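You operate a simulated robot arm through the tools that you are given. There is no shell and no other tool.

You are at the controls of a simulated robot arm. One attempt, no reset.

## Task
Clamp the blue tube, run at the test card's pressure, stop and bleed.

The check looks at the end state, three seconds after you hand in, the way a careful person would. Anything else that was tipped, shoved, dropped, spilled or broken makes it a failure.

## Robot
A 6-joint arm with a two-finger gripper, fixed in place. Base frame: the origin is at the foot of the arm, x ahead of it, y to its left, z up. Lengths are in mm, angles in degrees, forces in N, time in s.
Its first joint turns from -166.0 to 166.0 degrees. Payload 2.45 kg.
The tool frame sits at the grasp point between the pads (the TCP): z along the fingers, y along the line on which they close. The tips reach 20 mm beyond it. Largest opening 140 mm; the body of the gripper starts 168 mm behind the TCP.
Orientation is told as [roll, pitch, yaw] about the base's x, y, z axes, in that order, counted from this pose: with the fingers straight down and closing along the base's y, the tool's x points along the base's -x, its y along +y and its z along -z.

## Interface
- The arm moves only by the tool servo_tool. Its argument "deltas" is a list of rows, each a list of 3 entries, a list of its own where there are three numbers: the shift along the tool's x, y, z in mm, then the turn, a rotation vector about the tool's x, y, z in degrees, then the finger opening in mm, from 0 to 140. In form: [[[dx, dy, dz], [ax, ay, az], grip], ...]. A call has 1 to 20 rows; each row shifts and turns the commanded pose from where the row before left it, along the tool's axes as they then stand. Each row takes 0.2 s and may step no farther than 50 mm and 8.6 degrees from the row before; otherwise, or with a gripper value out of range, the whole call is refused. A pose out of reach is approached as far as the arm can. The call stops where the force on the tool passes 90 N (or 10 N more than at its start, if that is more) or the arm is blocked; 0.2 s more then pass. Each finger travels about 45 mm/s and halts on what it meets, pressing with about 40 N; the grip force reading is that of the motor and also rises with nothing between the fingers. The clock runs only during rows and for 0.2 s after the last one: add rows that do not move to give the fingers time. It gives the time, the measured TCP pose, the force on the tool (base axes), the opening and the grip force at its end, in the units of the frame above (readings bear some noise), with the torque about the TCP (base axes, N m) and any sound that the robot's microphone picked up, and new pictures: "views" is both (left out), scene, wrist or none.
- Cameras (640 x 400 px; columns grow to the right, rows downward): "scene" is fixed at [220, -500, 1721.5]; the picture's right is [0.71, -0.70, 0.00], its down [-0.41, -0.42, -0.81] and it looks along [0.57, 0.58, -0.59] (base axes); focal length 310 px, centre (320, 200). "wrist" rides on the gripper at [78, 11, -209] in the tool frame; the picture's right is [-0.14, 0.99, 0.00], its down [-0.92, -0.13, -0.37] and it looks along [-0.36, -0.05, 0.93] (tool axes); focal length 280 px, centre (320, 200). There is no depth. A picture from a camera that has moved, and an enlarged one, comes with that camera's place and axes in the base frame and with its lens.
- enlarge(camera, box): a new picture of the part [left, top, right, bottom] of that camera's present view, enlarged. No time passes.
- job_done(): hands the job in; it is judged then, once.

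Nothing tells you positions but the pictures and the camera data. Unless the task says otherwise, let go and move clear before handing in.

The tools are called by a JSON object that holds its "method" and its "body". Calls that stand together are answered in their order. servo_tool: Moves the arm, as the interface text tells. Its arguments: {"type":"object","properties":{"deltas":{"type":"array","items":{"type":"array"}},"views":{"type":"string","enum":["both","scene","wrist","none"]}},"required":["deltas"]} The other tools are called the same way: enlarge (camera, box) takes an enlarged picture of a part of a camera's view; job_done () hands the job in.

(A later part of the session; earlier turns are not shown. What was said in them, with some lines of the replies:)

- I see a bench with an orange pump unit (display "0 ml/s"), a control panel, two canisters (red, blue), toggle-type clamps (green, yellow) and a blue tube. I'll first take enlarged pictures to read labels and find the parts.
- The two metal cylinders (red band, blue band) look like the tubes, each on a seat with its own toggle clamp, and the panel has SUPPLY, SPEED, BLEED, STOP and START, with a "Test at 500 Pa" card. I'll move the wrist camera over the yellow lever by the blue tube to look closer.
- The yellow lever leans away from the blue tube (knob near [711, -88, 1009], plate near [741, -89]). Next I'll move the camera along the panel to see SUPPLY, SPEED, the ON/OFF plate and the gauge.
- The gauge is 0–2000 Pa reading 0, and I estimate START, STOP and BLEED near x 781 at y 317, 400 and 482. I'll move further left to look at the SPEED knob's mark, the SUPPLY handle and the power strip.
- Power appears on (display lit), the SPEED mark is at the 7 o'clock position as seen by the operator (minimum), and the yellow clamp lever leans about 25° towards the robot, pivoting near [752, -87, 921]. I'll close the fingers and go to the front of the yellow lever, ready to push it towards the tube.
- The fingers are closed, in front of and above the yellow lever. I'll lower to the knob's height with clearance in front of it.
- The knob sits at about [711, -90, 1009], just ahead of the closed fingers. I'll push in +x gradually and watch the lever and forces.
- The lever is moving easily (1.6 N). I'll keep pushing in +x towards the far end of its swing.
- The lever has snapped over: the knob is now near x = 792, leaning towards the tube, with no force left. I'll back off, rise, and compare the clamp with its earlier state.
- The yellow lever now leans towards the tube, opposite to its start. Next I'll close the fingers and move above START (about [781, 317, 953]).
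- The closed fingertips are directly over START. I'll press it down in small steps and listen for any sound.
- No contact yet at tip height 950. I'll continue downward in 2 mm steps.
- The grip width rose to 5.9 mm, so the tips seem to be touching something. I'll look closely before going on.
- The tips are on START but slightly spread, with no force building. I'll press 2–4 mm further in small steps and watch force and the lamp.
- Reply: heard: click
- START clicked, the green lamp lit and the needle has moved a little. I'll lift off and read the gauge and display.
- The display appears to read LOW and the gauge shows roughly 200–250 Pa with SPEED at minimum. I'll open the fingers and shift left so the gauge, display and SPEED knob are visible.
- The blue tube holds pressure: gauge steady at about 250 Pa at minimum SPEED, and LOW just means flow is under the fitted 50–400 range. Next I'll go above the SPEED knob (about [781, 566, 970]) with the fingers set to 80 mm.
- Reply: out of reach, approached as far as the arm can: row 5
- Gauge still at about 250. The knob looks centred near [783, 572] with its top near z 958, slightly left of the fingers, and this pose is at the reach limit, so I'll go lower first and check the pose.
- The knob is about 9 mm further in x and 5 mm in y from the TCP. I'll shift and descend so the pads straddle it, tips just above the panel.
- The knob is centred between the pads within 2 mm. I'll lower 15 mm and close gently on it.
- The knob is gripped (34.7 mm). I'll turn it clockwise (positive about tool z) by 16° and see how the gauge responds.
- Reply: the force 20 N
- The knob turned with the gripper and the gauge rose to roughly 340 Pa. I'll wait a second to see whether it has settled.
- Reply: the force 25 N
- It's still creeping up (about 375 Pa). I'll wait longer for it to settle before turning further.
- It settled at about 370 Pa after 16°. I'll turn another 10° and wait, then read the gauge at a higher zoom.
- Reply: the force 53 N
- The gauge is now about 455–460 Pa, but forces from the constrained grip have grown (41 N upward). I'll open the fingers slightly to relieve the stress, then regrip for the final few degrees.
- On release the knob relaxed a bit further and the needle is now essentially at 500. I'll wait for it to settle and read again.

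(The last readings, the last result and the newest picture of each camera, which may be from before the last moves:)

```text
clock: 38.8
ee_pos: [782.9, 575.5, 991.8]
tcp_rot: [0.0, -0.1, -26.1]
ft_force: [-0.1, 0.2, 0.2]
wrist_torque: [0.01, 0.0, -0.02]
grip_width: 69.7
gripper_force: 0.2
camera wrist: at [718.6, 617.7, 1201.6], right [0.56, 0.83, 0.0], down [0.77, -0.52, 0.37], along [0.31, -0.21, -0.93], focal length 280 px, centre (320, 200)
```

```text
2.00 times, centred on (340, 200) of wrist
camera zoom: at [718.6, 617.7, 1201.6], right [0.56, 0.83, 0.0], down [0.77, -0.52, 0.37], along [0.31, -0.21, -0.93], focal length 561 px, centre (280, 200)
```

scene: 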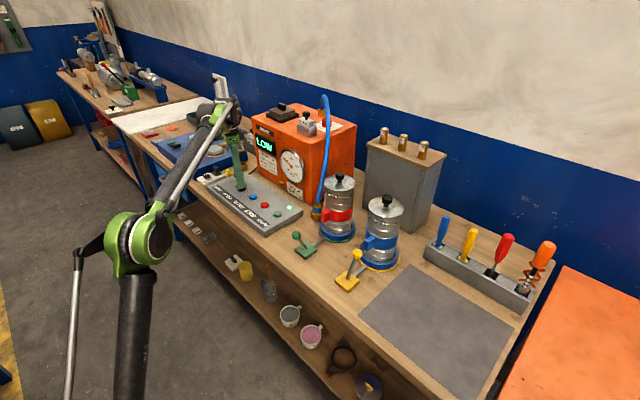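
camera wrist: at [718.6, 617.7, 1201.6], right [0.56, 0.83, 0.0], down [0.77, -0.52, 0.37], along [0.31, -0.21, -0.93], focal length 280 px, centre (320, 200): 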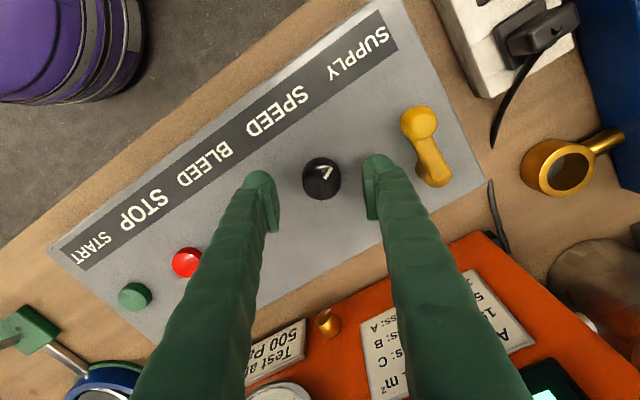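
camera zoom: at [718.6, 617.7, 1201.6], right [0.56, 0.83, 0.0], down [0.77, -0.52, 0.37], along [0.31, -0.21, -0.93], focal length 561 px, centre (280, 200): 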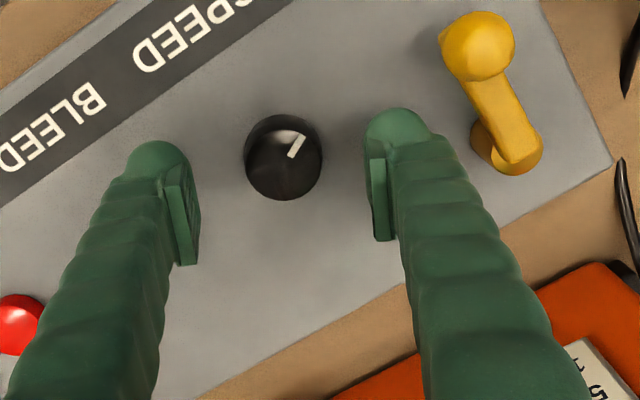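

By needle direction I read about 500–515 Pa. To read it more squarely I'll turn the tool back, step back from the knob, and tilt the wrist camera to face the gauge.

{"method": "servo_tool", "body": {"deltas": [[[0, 0, -20], [0, 0, -8.6], 80], [[0, 0, -20], [0, 0, -8.6], 80], [[0, 0, -20], [0, 0, -8.6], 100], [[22, -44, -15], [0, 0, 0], 140], [[22, -44, -15], [0, 0, 0], 140], [[22, -44, -15], [0, 0, 0], 140], [[22, -44, -15], [0, 0, 0], 140], [[0, 0, 0], [0, -7.5, 0], 140], [[0, 0, 0], [0, -7.5, 0], 140], [[0, 0, 0], [0, -7.5, 0], 140], [[0, 0, 0], [0, -7.5, 0], 140], [[0, 0, 0], [0, 0, 0], 140]], "views": "both"}}

{"method": "enlarge", "body": {"camera": "wrist", "box": [240, 210, 400, 340]}}

{"method": "enlarge", "body": {"camera": "scene", "box": [276, 146, 308, 186]}}

```text
refused: row 4 steps farther than a row can; nothing moved
```

```text
3.08 times, centred on (320, 275) of wrist
camera zoom: at [718.6, 617.7, 1201.6], right [0.56, 0.83, 0.0], down [0.77, -0.52, 0.37], along [0.31, -0.21, -0.93], focal length 863 px, centre (320, -31)
```

zoom: 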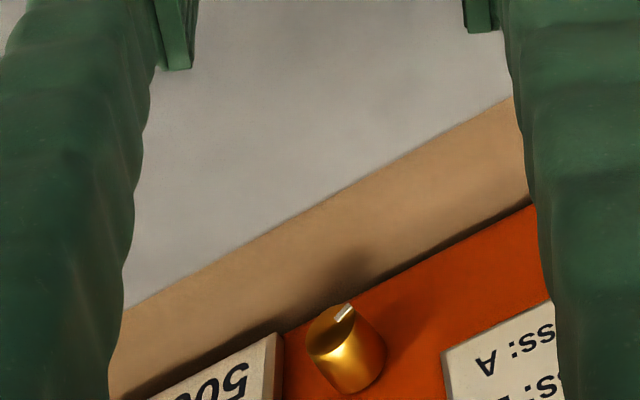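

```text
10.00 times, centred on (292, 166) of scene
camera zoom: at [220.0, -500.0, 1721.5], right [0.71, -0.7, 0.0], down [-0.41, -0.42, -0.81], along [0.57, 0.58, -0.59], focal length 3102 px, centre (600, 540)
```

zoom: 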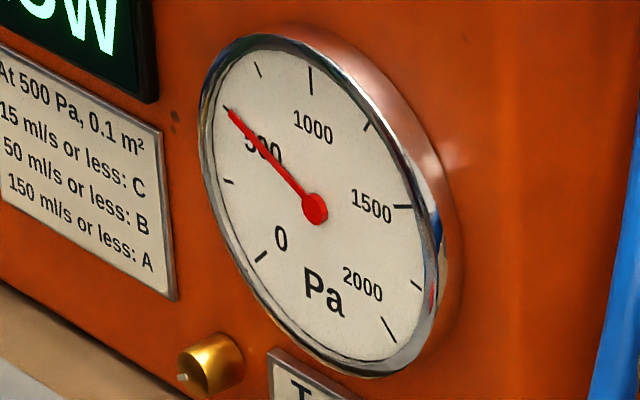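

The step was slightly too long (51 mm). I'll repeat with shorter steps.

{"method": "servo_tool", "body": {"deltas": [[[0, 0, -20], [0, 0, -8.6], 80], [[0, 0, -20], [0, 0, -8.6], 80], [[0, 0, -20], [0, 0, -8.6], 100], [[18, -36, -12], [0, 0, 0], 140], [[18, -36, -12], [0, 0, 0], 140], [[18, -36, -12], [0, 0, 0], 140], [[18, -36, -12], [0, 0, 0], 140], [[18, -32, -12], [0, 0, 0], 140], [[0, 0, 0], [0, -7.5, 0], 140], [[0, 0, 0], [0, -7.5, 0], 140], [[0, 0, 0], [0, -7.5, 0], 140], [[0, 0, 0], [0, -7.5, 0], 140], [[0, 0, 0], [0, 0, 0], 140]], "views": "both"}}

{"method": "enlarge", "body": {"camera": "wrist", "box": [240, 210, 400, 340]}}

{"method": "enlarge", "body": {"camera": "scene", "box": [276, 146, 308, 186]}}

```text
clock: 41.6
ee_pos: [692.8, 399.7, 1112.5]
tcp_rot: [-0.1, -30.1, -0.1]
ft_force: [-0.3, -0.2, 0.3]
wrist_torque: [0.01, 0.01, -0.02]
grip_width: 140.3
gripper_force: 0.1
camera wrist: at [522.1, 410.6, 1254.8], right [0.12, 0.99, 0.07], down [0.61, -0.13, 0.78], along [0.78, -0.05, -0.62], focal length 280 px, centre (320, 200)
```

scene: 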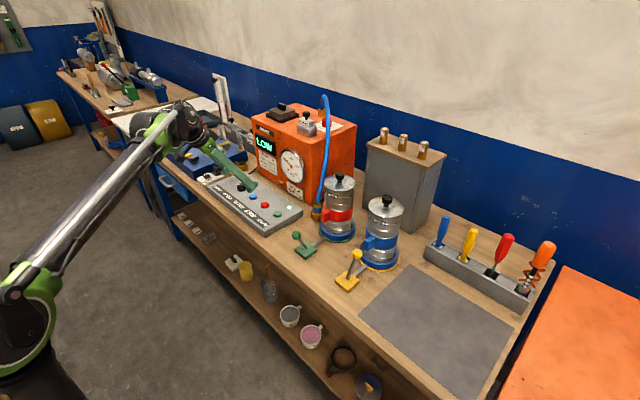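
wrist: 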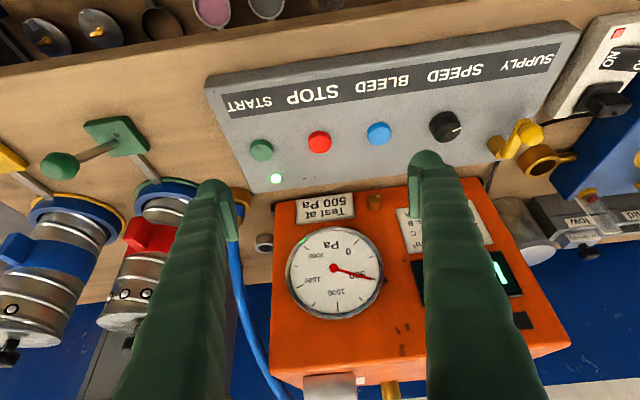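

```text
3.08 times, centred on (320, 275) of wrist
camera zoom: at [522.1, 410.6, 1254.8], right [0.12, 0.99, 0.07], down [0.61, -0.13, 0.78], along [0.78, -0.05, -0.62], focal length 863 px, centre (320, -31)
```

zoom: 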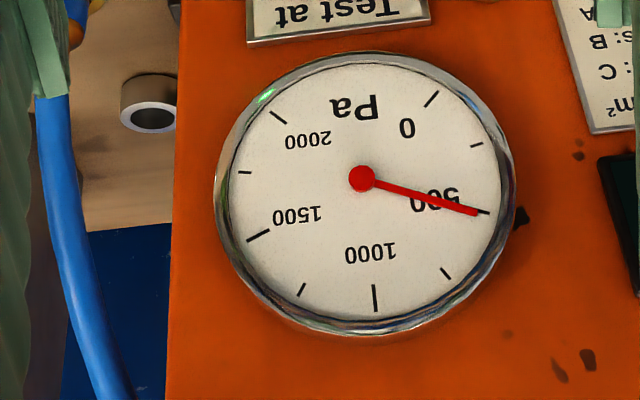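

```text
10.00 times, centred on (292, 166) of scene
camera zoom: at [220.0, -500.0, 1721.5], right [0.71, -0.7, 0.0], down [-0.41, -0.42, -0.81], along [0.57, 0.58, -0.59], focal length 3102 px, centre (600, 540)
```

zoom: 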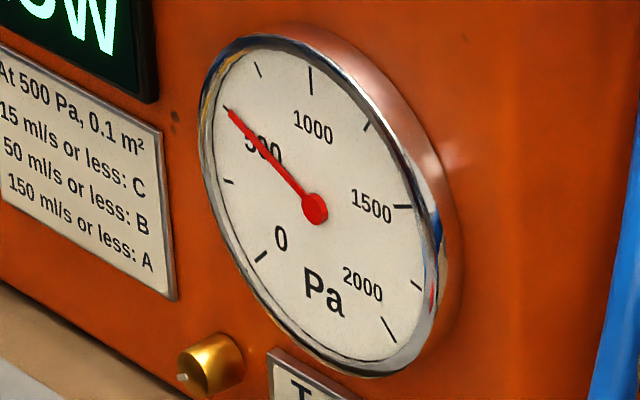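

This is a good near-frontal view: the needle tip touches the 500 tick, perhaps slightly past it. I'll zoom in harder to read it accurately.

{"method": "enlarge", "body": {"camera": "wrist", "box": [280, 220, 390, 325]}}

{"method": "enlarge", "body": {"camera": "wrist", "box": [340, 250, 385, 295]}}

```text
3.81 times, centred on (335, 272) of wrist
camera zoom: at [522.1, 410.6, 1254.8], right [0.12, 0.99, 0.07], down [0.61, -0.13, 0.78], along [0.78, -0.05, -0.62], focal length 1068 px, centre (263, -76)
```

zoom: 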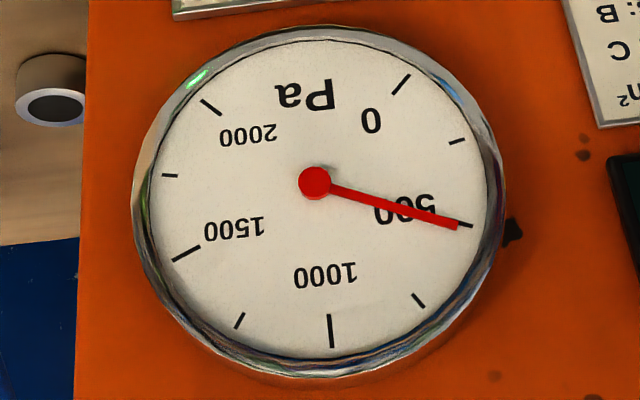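

```text
8.89 times, centred on (362, 272) of wrist
camera zoom: at [522.1, 410.6, 1254.8], right [0.12, 0.99, 0.07], down [0.61, -0.13, 0.78], along [0.78, -0.05, -0.62], focal length 2492 px, centre (-58, -444)
```

zoom: 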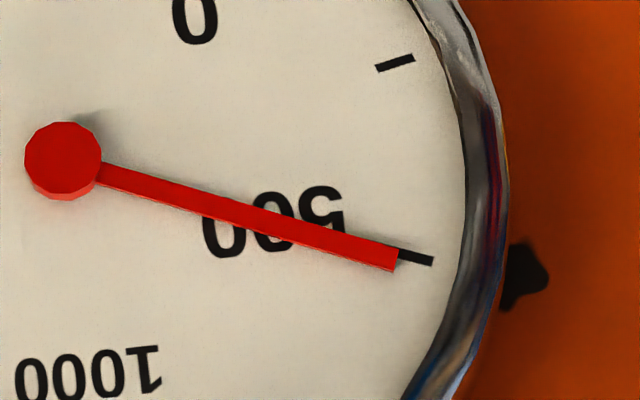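

My reading is about 510 Pa, effectively on the 500 mark, and it's steady with the lamp lit. Next I'll untilt, close the fingers and move over STOP (about [782, 399]).

{"method": "servo_tool", "body": {"deltas": [[[0, 0, 0], [0, 7.5, 0], 60], [[0, 0, 0], [0, 7.5, 0], 30], [[0, 0, 0], [0, 7.5, 0], 0], [[0, 0, 0], [0, 7.5, 0], 0], [[-30, 0, 30], [0, 0, 0], 0], [[-30, 0, 30], [0, 0, 0], 0], [[-30, 0, 30], [0, 0, 0], 0], [[0, 0, 20], [0, 0, 0], 0], [[0, 0, 0], [0, 0, 0], 0]], "views": "both"}}

{"method": "enlarge", "body": {"camera": "wrist", "box": [220, 100, 420, 300]}}

{"method": "enlarge", "body": {"camera": "scene", "box": [230, 130, 330, 230]}}

```text
clock: 43.6
ee_pos: [786.2, 398.2, 1000.8]
tcp_rot: [0.0, -0.1, -0.2]
ft_force: [0.7, -0.6, 0.7]
wrist_torque: [-0.01, 0.01, 0.01]
grip_width: 0.1
gripper_force: 27.4
camera wrist: at [708.9, 409.2, 1210.8], right [0.14, 0.99, 0.0], down [0.92, -0.13, 0.37], along [0.37, -0.05, -0.93], focal length 280 px, centre (320, 200)
```

scene: 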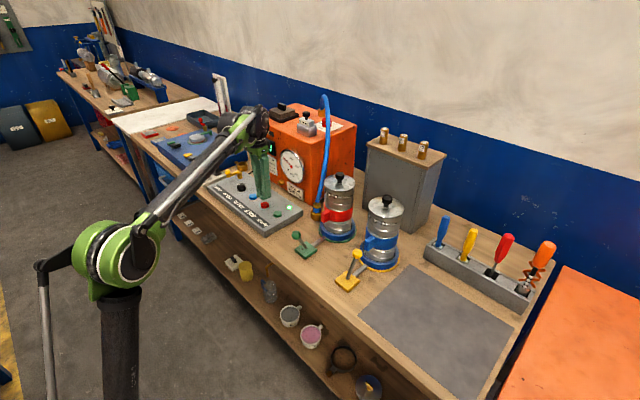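
wrist: 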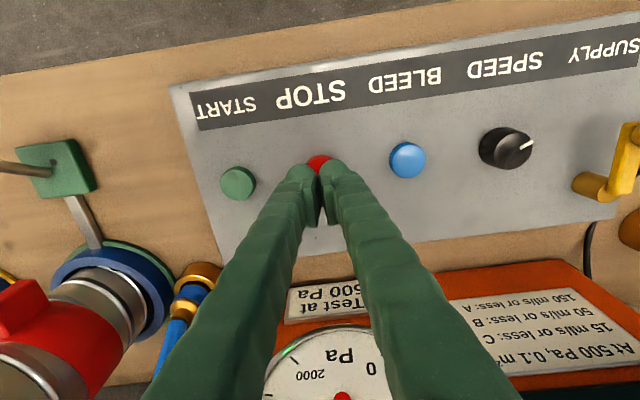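

```text
2.00 times, centred on (320, 200) of wrist
camera zoom: at [708.9, 409.2, 1210.8], right [0.14, 0.99, 0.0], down [0.92, -0.13, 0.37], along [0.37, -0.05, -0.93], focal length 561 px, centre (320, 200)
```

zoom: 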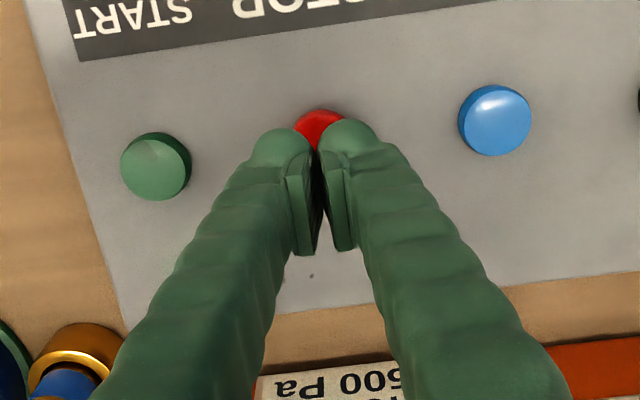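

```text
4.00 times, centred on (280, 180) of scene
camera zoom: at [220.0, -500.0, 1721.5], right [0.71, -0.7, 0.0], down [-0.41, -0.42, -0.81], along [0.57, 0.58, -0.59], focal length 1241 px, centre (480, 280)
```

zoom: 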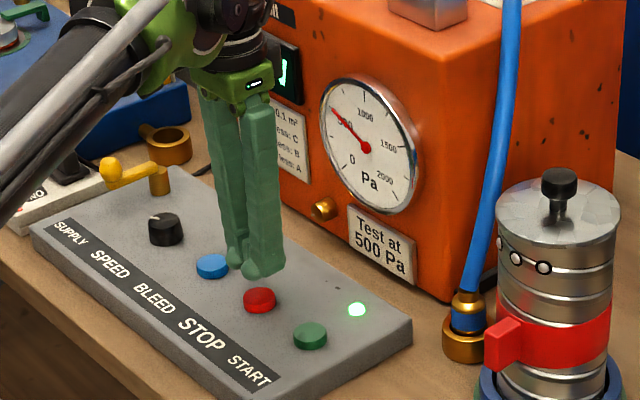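

The fingertips are right over STOP. I'll press it down in decreasing steps until it clicks.

{"method": "servo_tool", "body": {"deltas": [[[2, 2, 12], [0, 0, 0], 0], [[0, 0, 12], [0, 0, 0], 0], [[0, 0, 6], [0, 0, 0], 0], [[0, 0, 3], [0, 0, 0], 0], [[0, 0, 2], [0, 0, 0], 0]], "views": "both"}}

{"method": "enlarge", "body": {"camera": "scene", "box": [230, 130, 330, 230]}}

```text
clock: 44.8
ee_pos: [781.9, 399.3, 966.9]
tcp_rot: [0.1, -0.1, -0.2]
ft_force: [0.5, 0.3, 0.1]
wrist_torque: [-0.02, -0.01, 0.0]
grip_width: 0.0
gripper_force: 29.6
camera wrist: at [705.1, 410.6, 1176.8], right [0.14, 0.99, 0.0], down [0.92, -0.13, 0.37], along [0.37, -0.05, -0.93], focal length 280 px, centre (320, 200)
```

scene: 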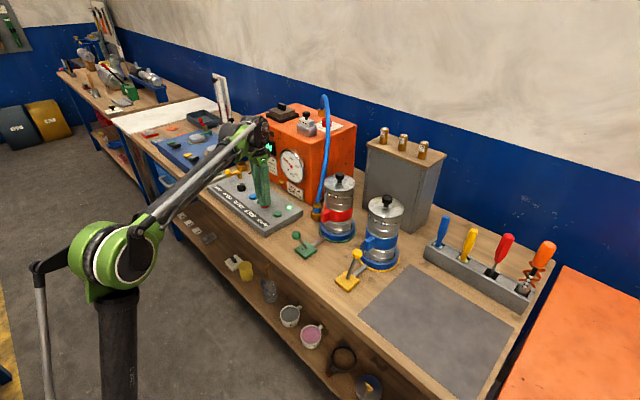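
wrist: 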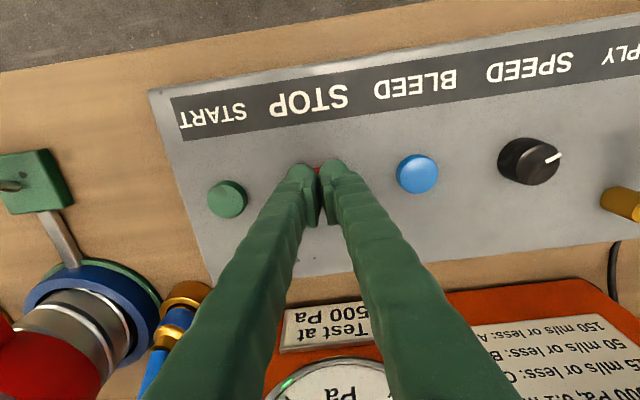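

```text
4.00 times, centred on (280, 180) of scene
camera zoom: at [220.0, -500.0, 1721.5], right [0.71, -0.7, 0.0], down [-0.41, -0.42, -0.81], along [0.57, 0.58, -0.59], focal length 1241 px, centre (480, 280)
```

zoom: 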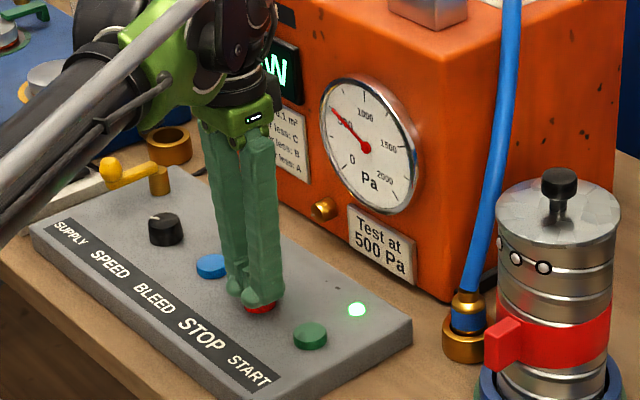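

Almost in contact, gauge still near 500. I'll press on in 1.5 mm steps until it clicks.

{"method": "servo_tool", "body": {"deltas": [[[0, 0, 1.5], [0, 0, 0], 0], [[0, 0, 1.5], [0, 0, 0], 0], [[0, 0, 1], [0, 0, 0], 0]], "views": "both"}}

{"method": "enlarge", "body": {"camera": "scene", "box": [230, 130, 330, 230]}}

```text
clock: 45.6
ee_pos: [781.7, 400.8, 963.9]
tcp_rot: [-0.1, -0.1, -0.2]
ft_force: [0.1, -0.1, 4.0]
wrist_torque: [-0.01, 0.0, 0.0]
grip_width: 5.8
gripper_force: 29.6
heard: click
camera wrist: at [704.4, 410.9, 1173.0], right [0.14, 0.99, 0.0], down [0.92, -0.13, 0.37], along [0.37, -0.05, -0.93], focal length 280 px, centre (320, 200)
```

scene: 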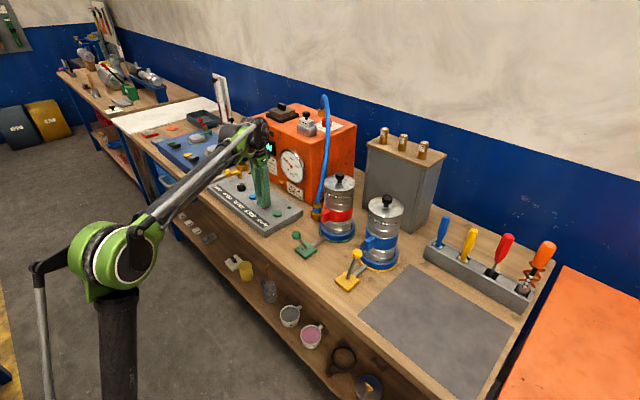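
wrist: 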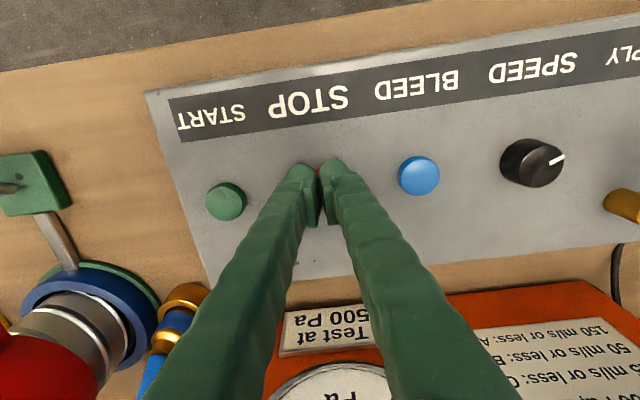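

```text
4.00 times, centred on (280, 180) of scene
camera zoom: at [220.0, -500.0, 1721.5], right [0.71, -0.7, 0.0], down [-0.41, -0.42, -0.81], along [0.57, 0.58, -0.59], focal length 1241 px, centre (480, 280)
```

zoom: 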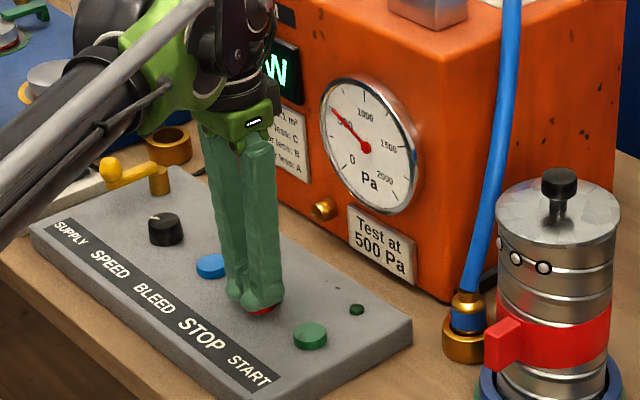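

STOP clicked and the lamp is off; pressure is still held in the tube. I'll lift and move over BLEED (about [783, 483]).

{"method": "servo_tool", "body": {"deltas": [[[0, 0, -36], [0, 0, 0], 0], [[0, 41, 0], [0, 0, 0], 0], [[-1, 41, 0], [0, 0, 0], 0], [[0, 0, 0], [0, 0, 0], 0]], "views": "both"}}

{"method": "enlarge", "body": {"camera": "wrist", "box": [220, 100, 420, 300]}}

{"method": "enlarge", "body": {"camera": "scene", "box": [220, 110, 330, 220]}}

```text
clock: 46.6
ee_pos: [782.9, 481.4, 1000.8]
tcp_rot: [0.1, -0.1, -0.2]
ft_force: [-0.6, 0.1, 0.8]
wrist_torque: [-0.01, 0.0, -0.02]
grip_width: 0.0
gripper_force: 29.2
camera wrist: at [705.7, 491.1, 1210.9], right [0.14, 0.99, 0.0], down [0.92, -0.13, 0.37], along [0.37, -0.05, -0.93], focal length 280 px, centre (320, 200)
```

scene: 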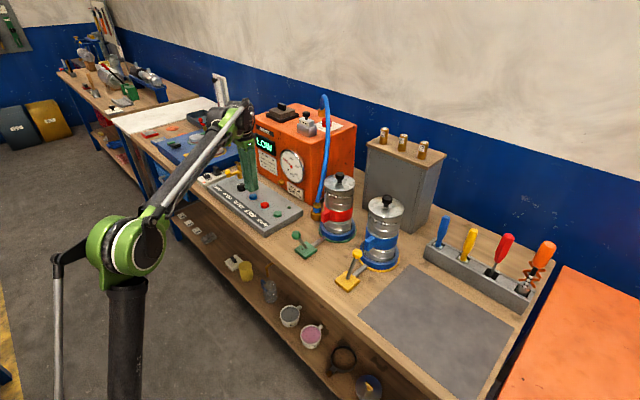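
wrist: 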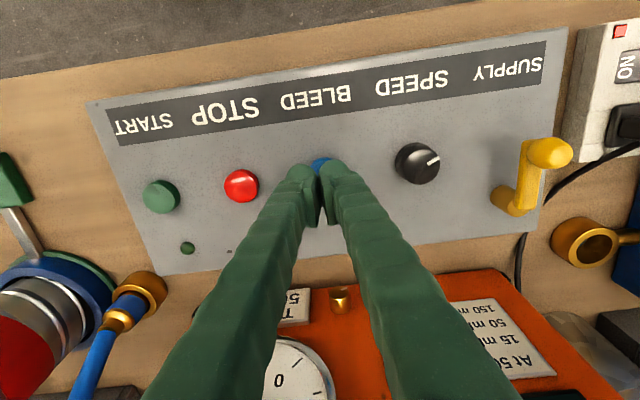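

```text
2.00 times, centred on (320, 200) of wrist
camera zoom: at [705.7, 491.1, 1210.9], right [0.14, 0.99, 0.0], down [0.92, -0.13, 0.37], along [0.37, -0.05, -0.93], focal length 561 px, centre (320, 200)
```

zoom: 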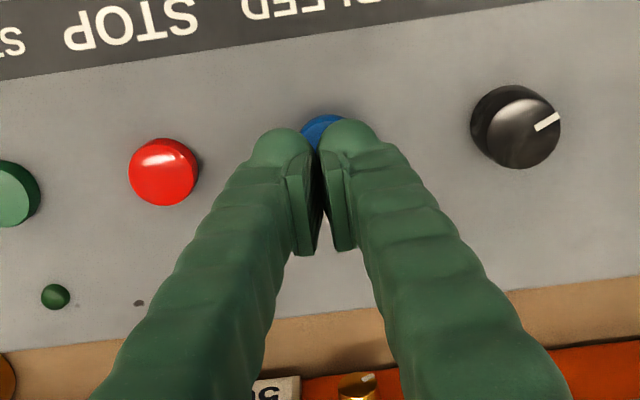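

```text
3.64 times, centred on (275, 165) of scene
camera zoom: at [220.0, -500.0, 1721.5], right [0.71, -0.7, 0.0], down [-0.41, -0.42, -0.81], along [0.57, 0.58, -0.59], focal length 1128 px, centre (484, 327)
```

zoom: 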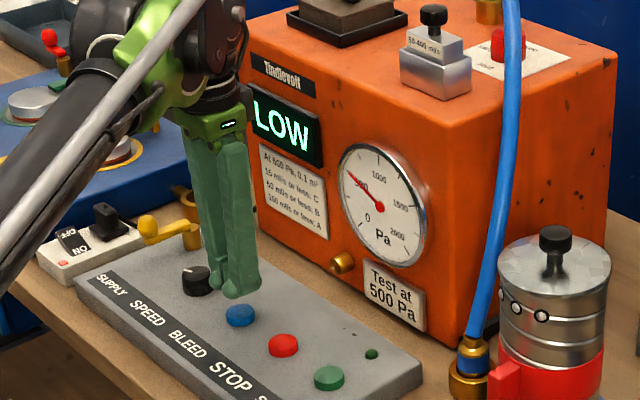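

The fingertips are over BLEED; the gauge still reads just under 500. I'll press BLEED until it clicks, then hold and watch the needle fall.

{"method": "servo_tool", "body": {"deltas": [[[0, 1, 12], [0, 0, 0], 0], [[0, 0, 12], [0, 0, 0], 0], [[0, 0, 6], [0, 0, 0], 0], [[0, 0, 3], [0, 0, 0], 0], [[0, 0, 2], [0, 0, 0], 0], [[0, 0, 1.5], [0, 0, 0], 0], [[0, 0, 1], [0, 0, 0], 0]], "views": "both"}}

{"method": "enlarge", "body": {"camera": "scene", "box": [220, 110, 330, 220]}}

```text
clock: 48.2
ee_pos: [782.4, 482.7, 961.5]
tcp_rot: [0.1, -0.1, -0.3]
ft_force: [2.2, 0.0, 6.2]
wrist_torque: [0.06, -0.08, -0.01]
grip_width: 6.0
gripper_force: 29.5
heard: click
camera wrist: at [705.0, 492.7, 1171.7], right [0.14, 0.99, 0.0], down [0.92, -0.13, 0.37], along [0.37, -0.05, -0.93], focal length 280 px, centre (320, 200)
```

scene: 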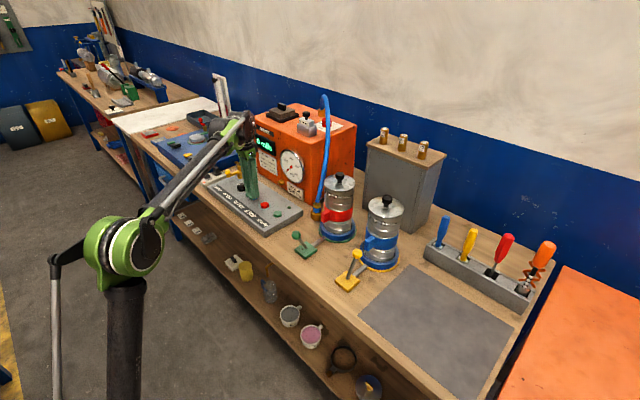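
wrist: 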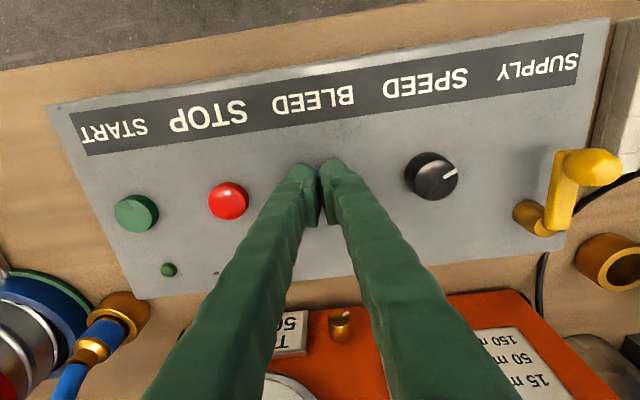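

```text
3.64 times, centred on (275, 165) of scene
camera zoom: at [220.0, -500.0, 1721.5], right [0.71, -0.7, 0.0], down [-0.41, -0.42, -0.81], along [0.57, 0.58, -0.59], focal length 1128 px, centre (484, 327)
```

zoom: 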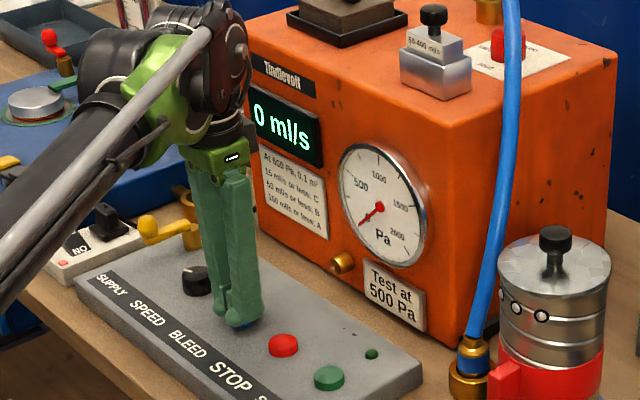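

BLEED clicked; the needle has dropped to 0 and the display shows 0 ml/s. I'll hold a moment longer, then lift off and back away, and check everything.

{"method": "servo_tool", "body": {"deltas": [[[0, 0, 0], [0, 0, 0], 0], [[0, 0, 0], [0, 0, 0], 0], [[0, 0, 0], [0, 0, 0], 0], [[0, 0, 0], [0, 0, 0], 0], [[0, 0, -30], [0, 0, 0], 0], [[0, 0, -45], [0, 0, 0], 0], [[20, 0, -40], [0, 0, 0], 0], [[35, -20, -20], [0, 0, 0], 60], [[35, -20, -20], [0, 0, 0], 100], [[35, -20, -20], [0, 0, 0], 140], [[35, -20, -10], [0, 0, 0], 140], [[0, 0, 0], [0, 0, 0], 140], [[0, 0, 0], [0, 0, 0], 140], [[0, 0, 0], [0, 0, 0], 140]], "views": "both"}}

{"method": "enlarge", "body": {"camera": "scene", "box": [200, 90, 360, 240]}}

{"method": "enlarge", "body": {"camera": "scene", "box": [276, 146, 308, 186]}}

{"method": "enlarge", "body": {"camera": "scene", "box": [280, 160, 440, 300]}}

{"method": "enlarge", "body": {"camera": "wrist", "box": [200, 120, 640, 400]}}

```text
clock: 51.2
ee_pos: [621.2, 405.3, 1144.6]
tcp_rot: [0.0, -0.1, -0.2]
ft_force: [0.9, -0.1, 0.0]
wrist_torque: [-0.02, 0.02, -0.03]
grip_width: 138.7
gripper_force: 0.0
camera wrist: at [543.4, 416.3, 1354.2], right [0.14, 0.99, 0.0], down [0.92, -0.13, 0.37], along [0.37, -0.05, -0.93], focal length 280 px, centre (320, 200)
```

scene: 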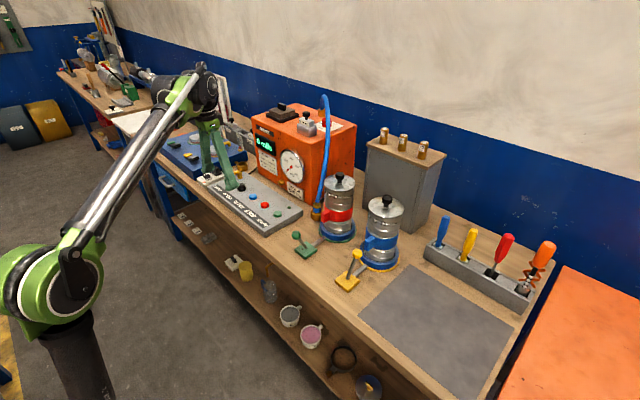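
wrist: 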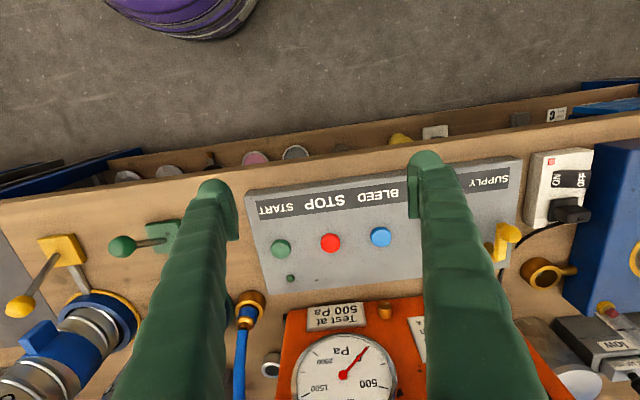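

```text
2.67 times, centred on (280, 165) of scene
camera zoom: at [220.0, -500.0, 1721.5], right [0.71, -0.7, 0.0], down [-0.41, -0.42, -0.81], along [0.57, 0.58, -0.59], focal length 827 px, centre (427, 293)
```

zoom: 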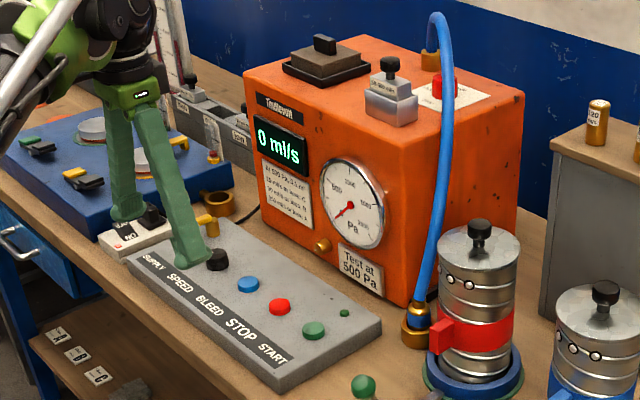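

```text
10.00 times, centred on (292, 166) of scene
camera zoom: at [220.0, -500.0, 1721.5], right [0.71, -0.7, 0.0], down [-0.41, -0.42, -0.81], along [0.57, 0.58, -0.59], focal length 3102 px, centre (600, 540)
```

zoom: 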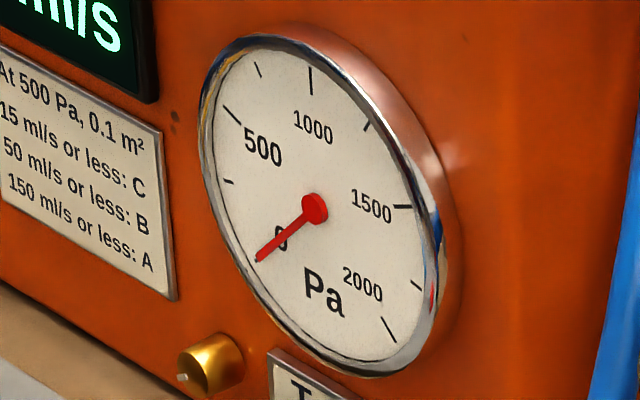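

```text
2.86 times, centred on (360, 230) of scene
camera zoom: at [220.0, -500.0, 1721.5], right [0.71, -0.7, 0.0], down [-0.41, -0.42, -0.81], along [0.57, 0.58, -0.59], focal length 886 px, centre (206, 114)
```

zoom: 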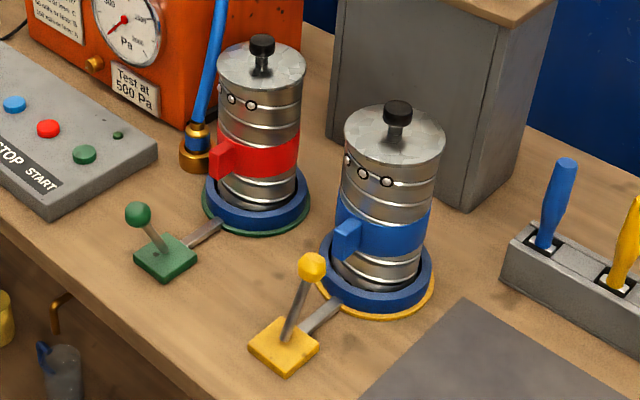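

```text
1.43 times, centred on (420, 260) of wrist
camera zoom: at [543.4, 416.3, 1354.2], right [0.14, 0.99, 0.0], down [0.92, -0.13, 0.37], along [0.37, -0.05, -0.93], focal length 401 px, centre (177, 114)
```

zoom: 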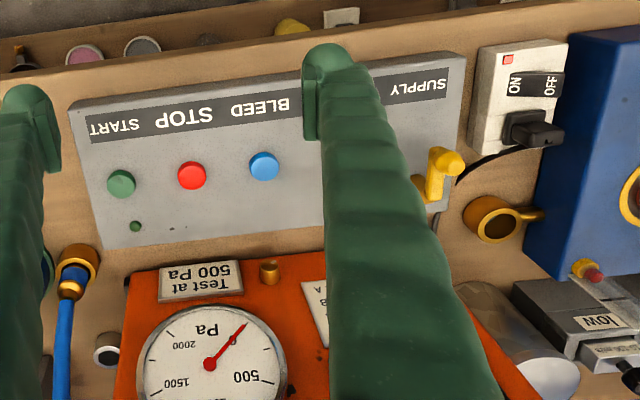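

The blue tube's clamp lever is over, the run reached about 500 Pa (I read roughly 510), STOP and BLEED both clicked, and the lamp is off with the gauge at 0 and the display at 0 ml/s. The gripper is open and clear and nothing else was moved, so I'm handing in.

{"method": "job_done", "body": {}}

```text
The job is handed in.
```

I clamped the blue tube, ran it at the card's 500 Pa, then stopped and bled it, and handed the job in.

- **Clamp:** I pushed the yellow lever over towards the blue tube, where it snapped into place. The tube held pressure through the run. The red tube and its green lever were not touched.
- **Run:** SUPPLY and the ON/OFF switch were left as found. I set the SPEED knob by the gauge, and it settled at about 510 Pa by my reading. The gauge only has marks every 250 Pa, so allow around 10 Pa either way. The needle stayed there for roughly eight seconds before STOP.
- **Flow display:** it showed LOW during the run. I took that to mean the flow was below the fitted 50–400 ml/s range, so there is no leakage reading from this run.
- **Stop and bleed:** STOP and BLEED both clicked. At the end the green lamp was off, the gauge was at 0 Pa and the display read 0 ml/s.

The SPEED knob is still at the 500 Pa setting, not back at minimum. The gripper is open and clear of the bench, and I saw nothing else moved in the last pictures.
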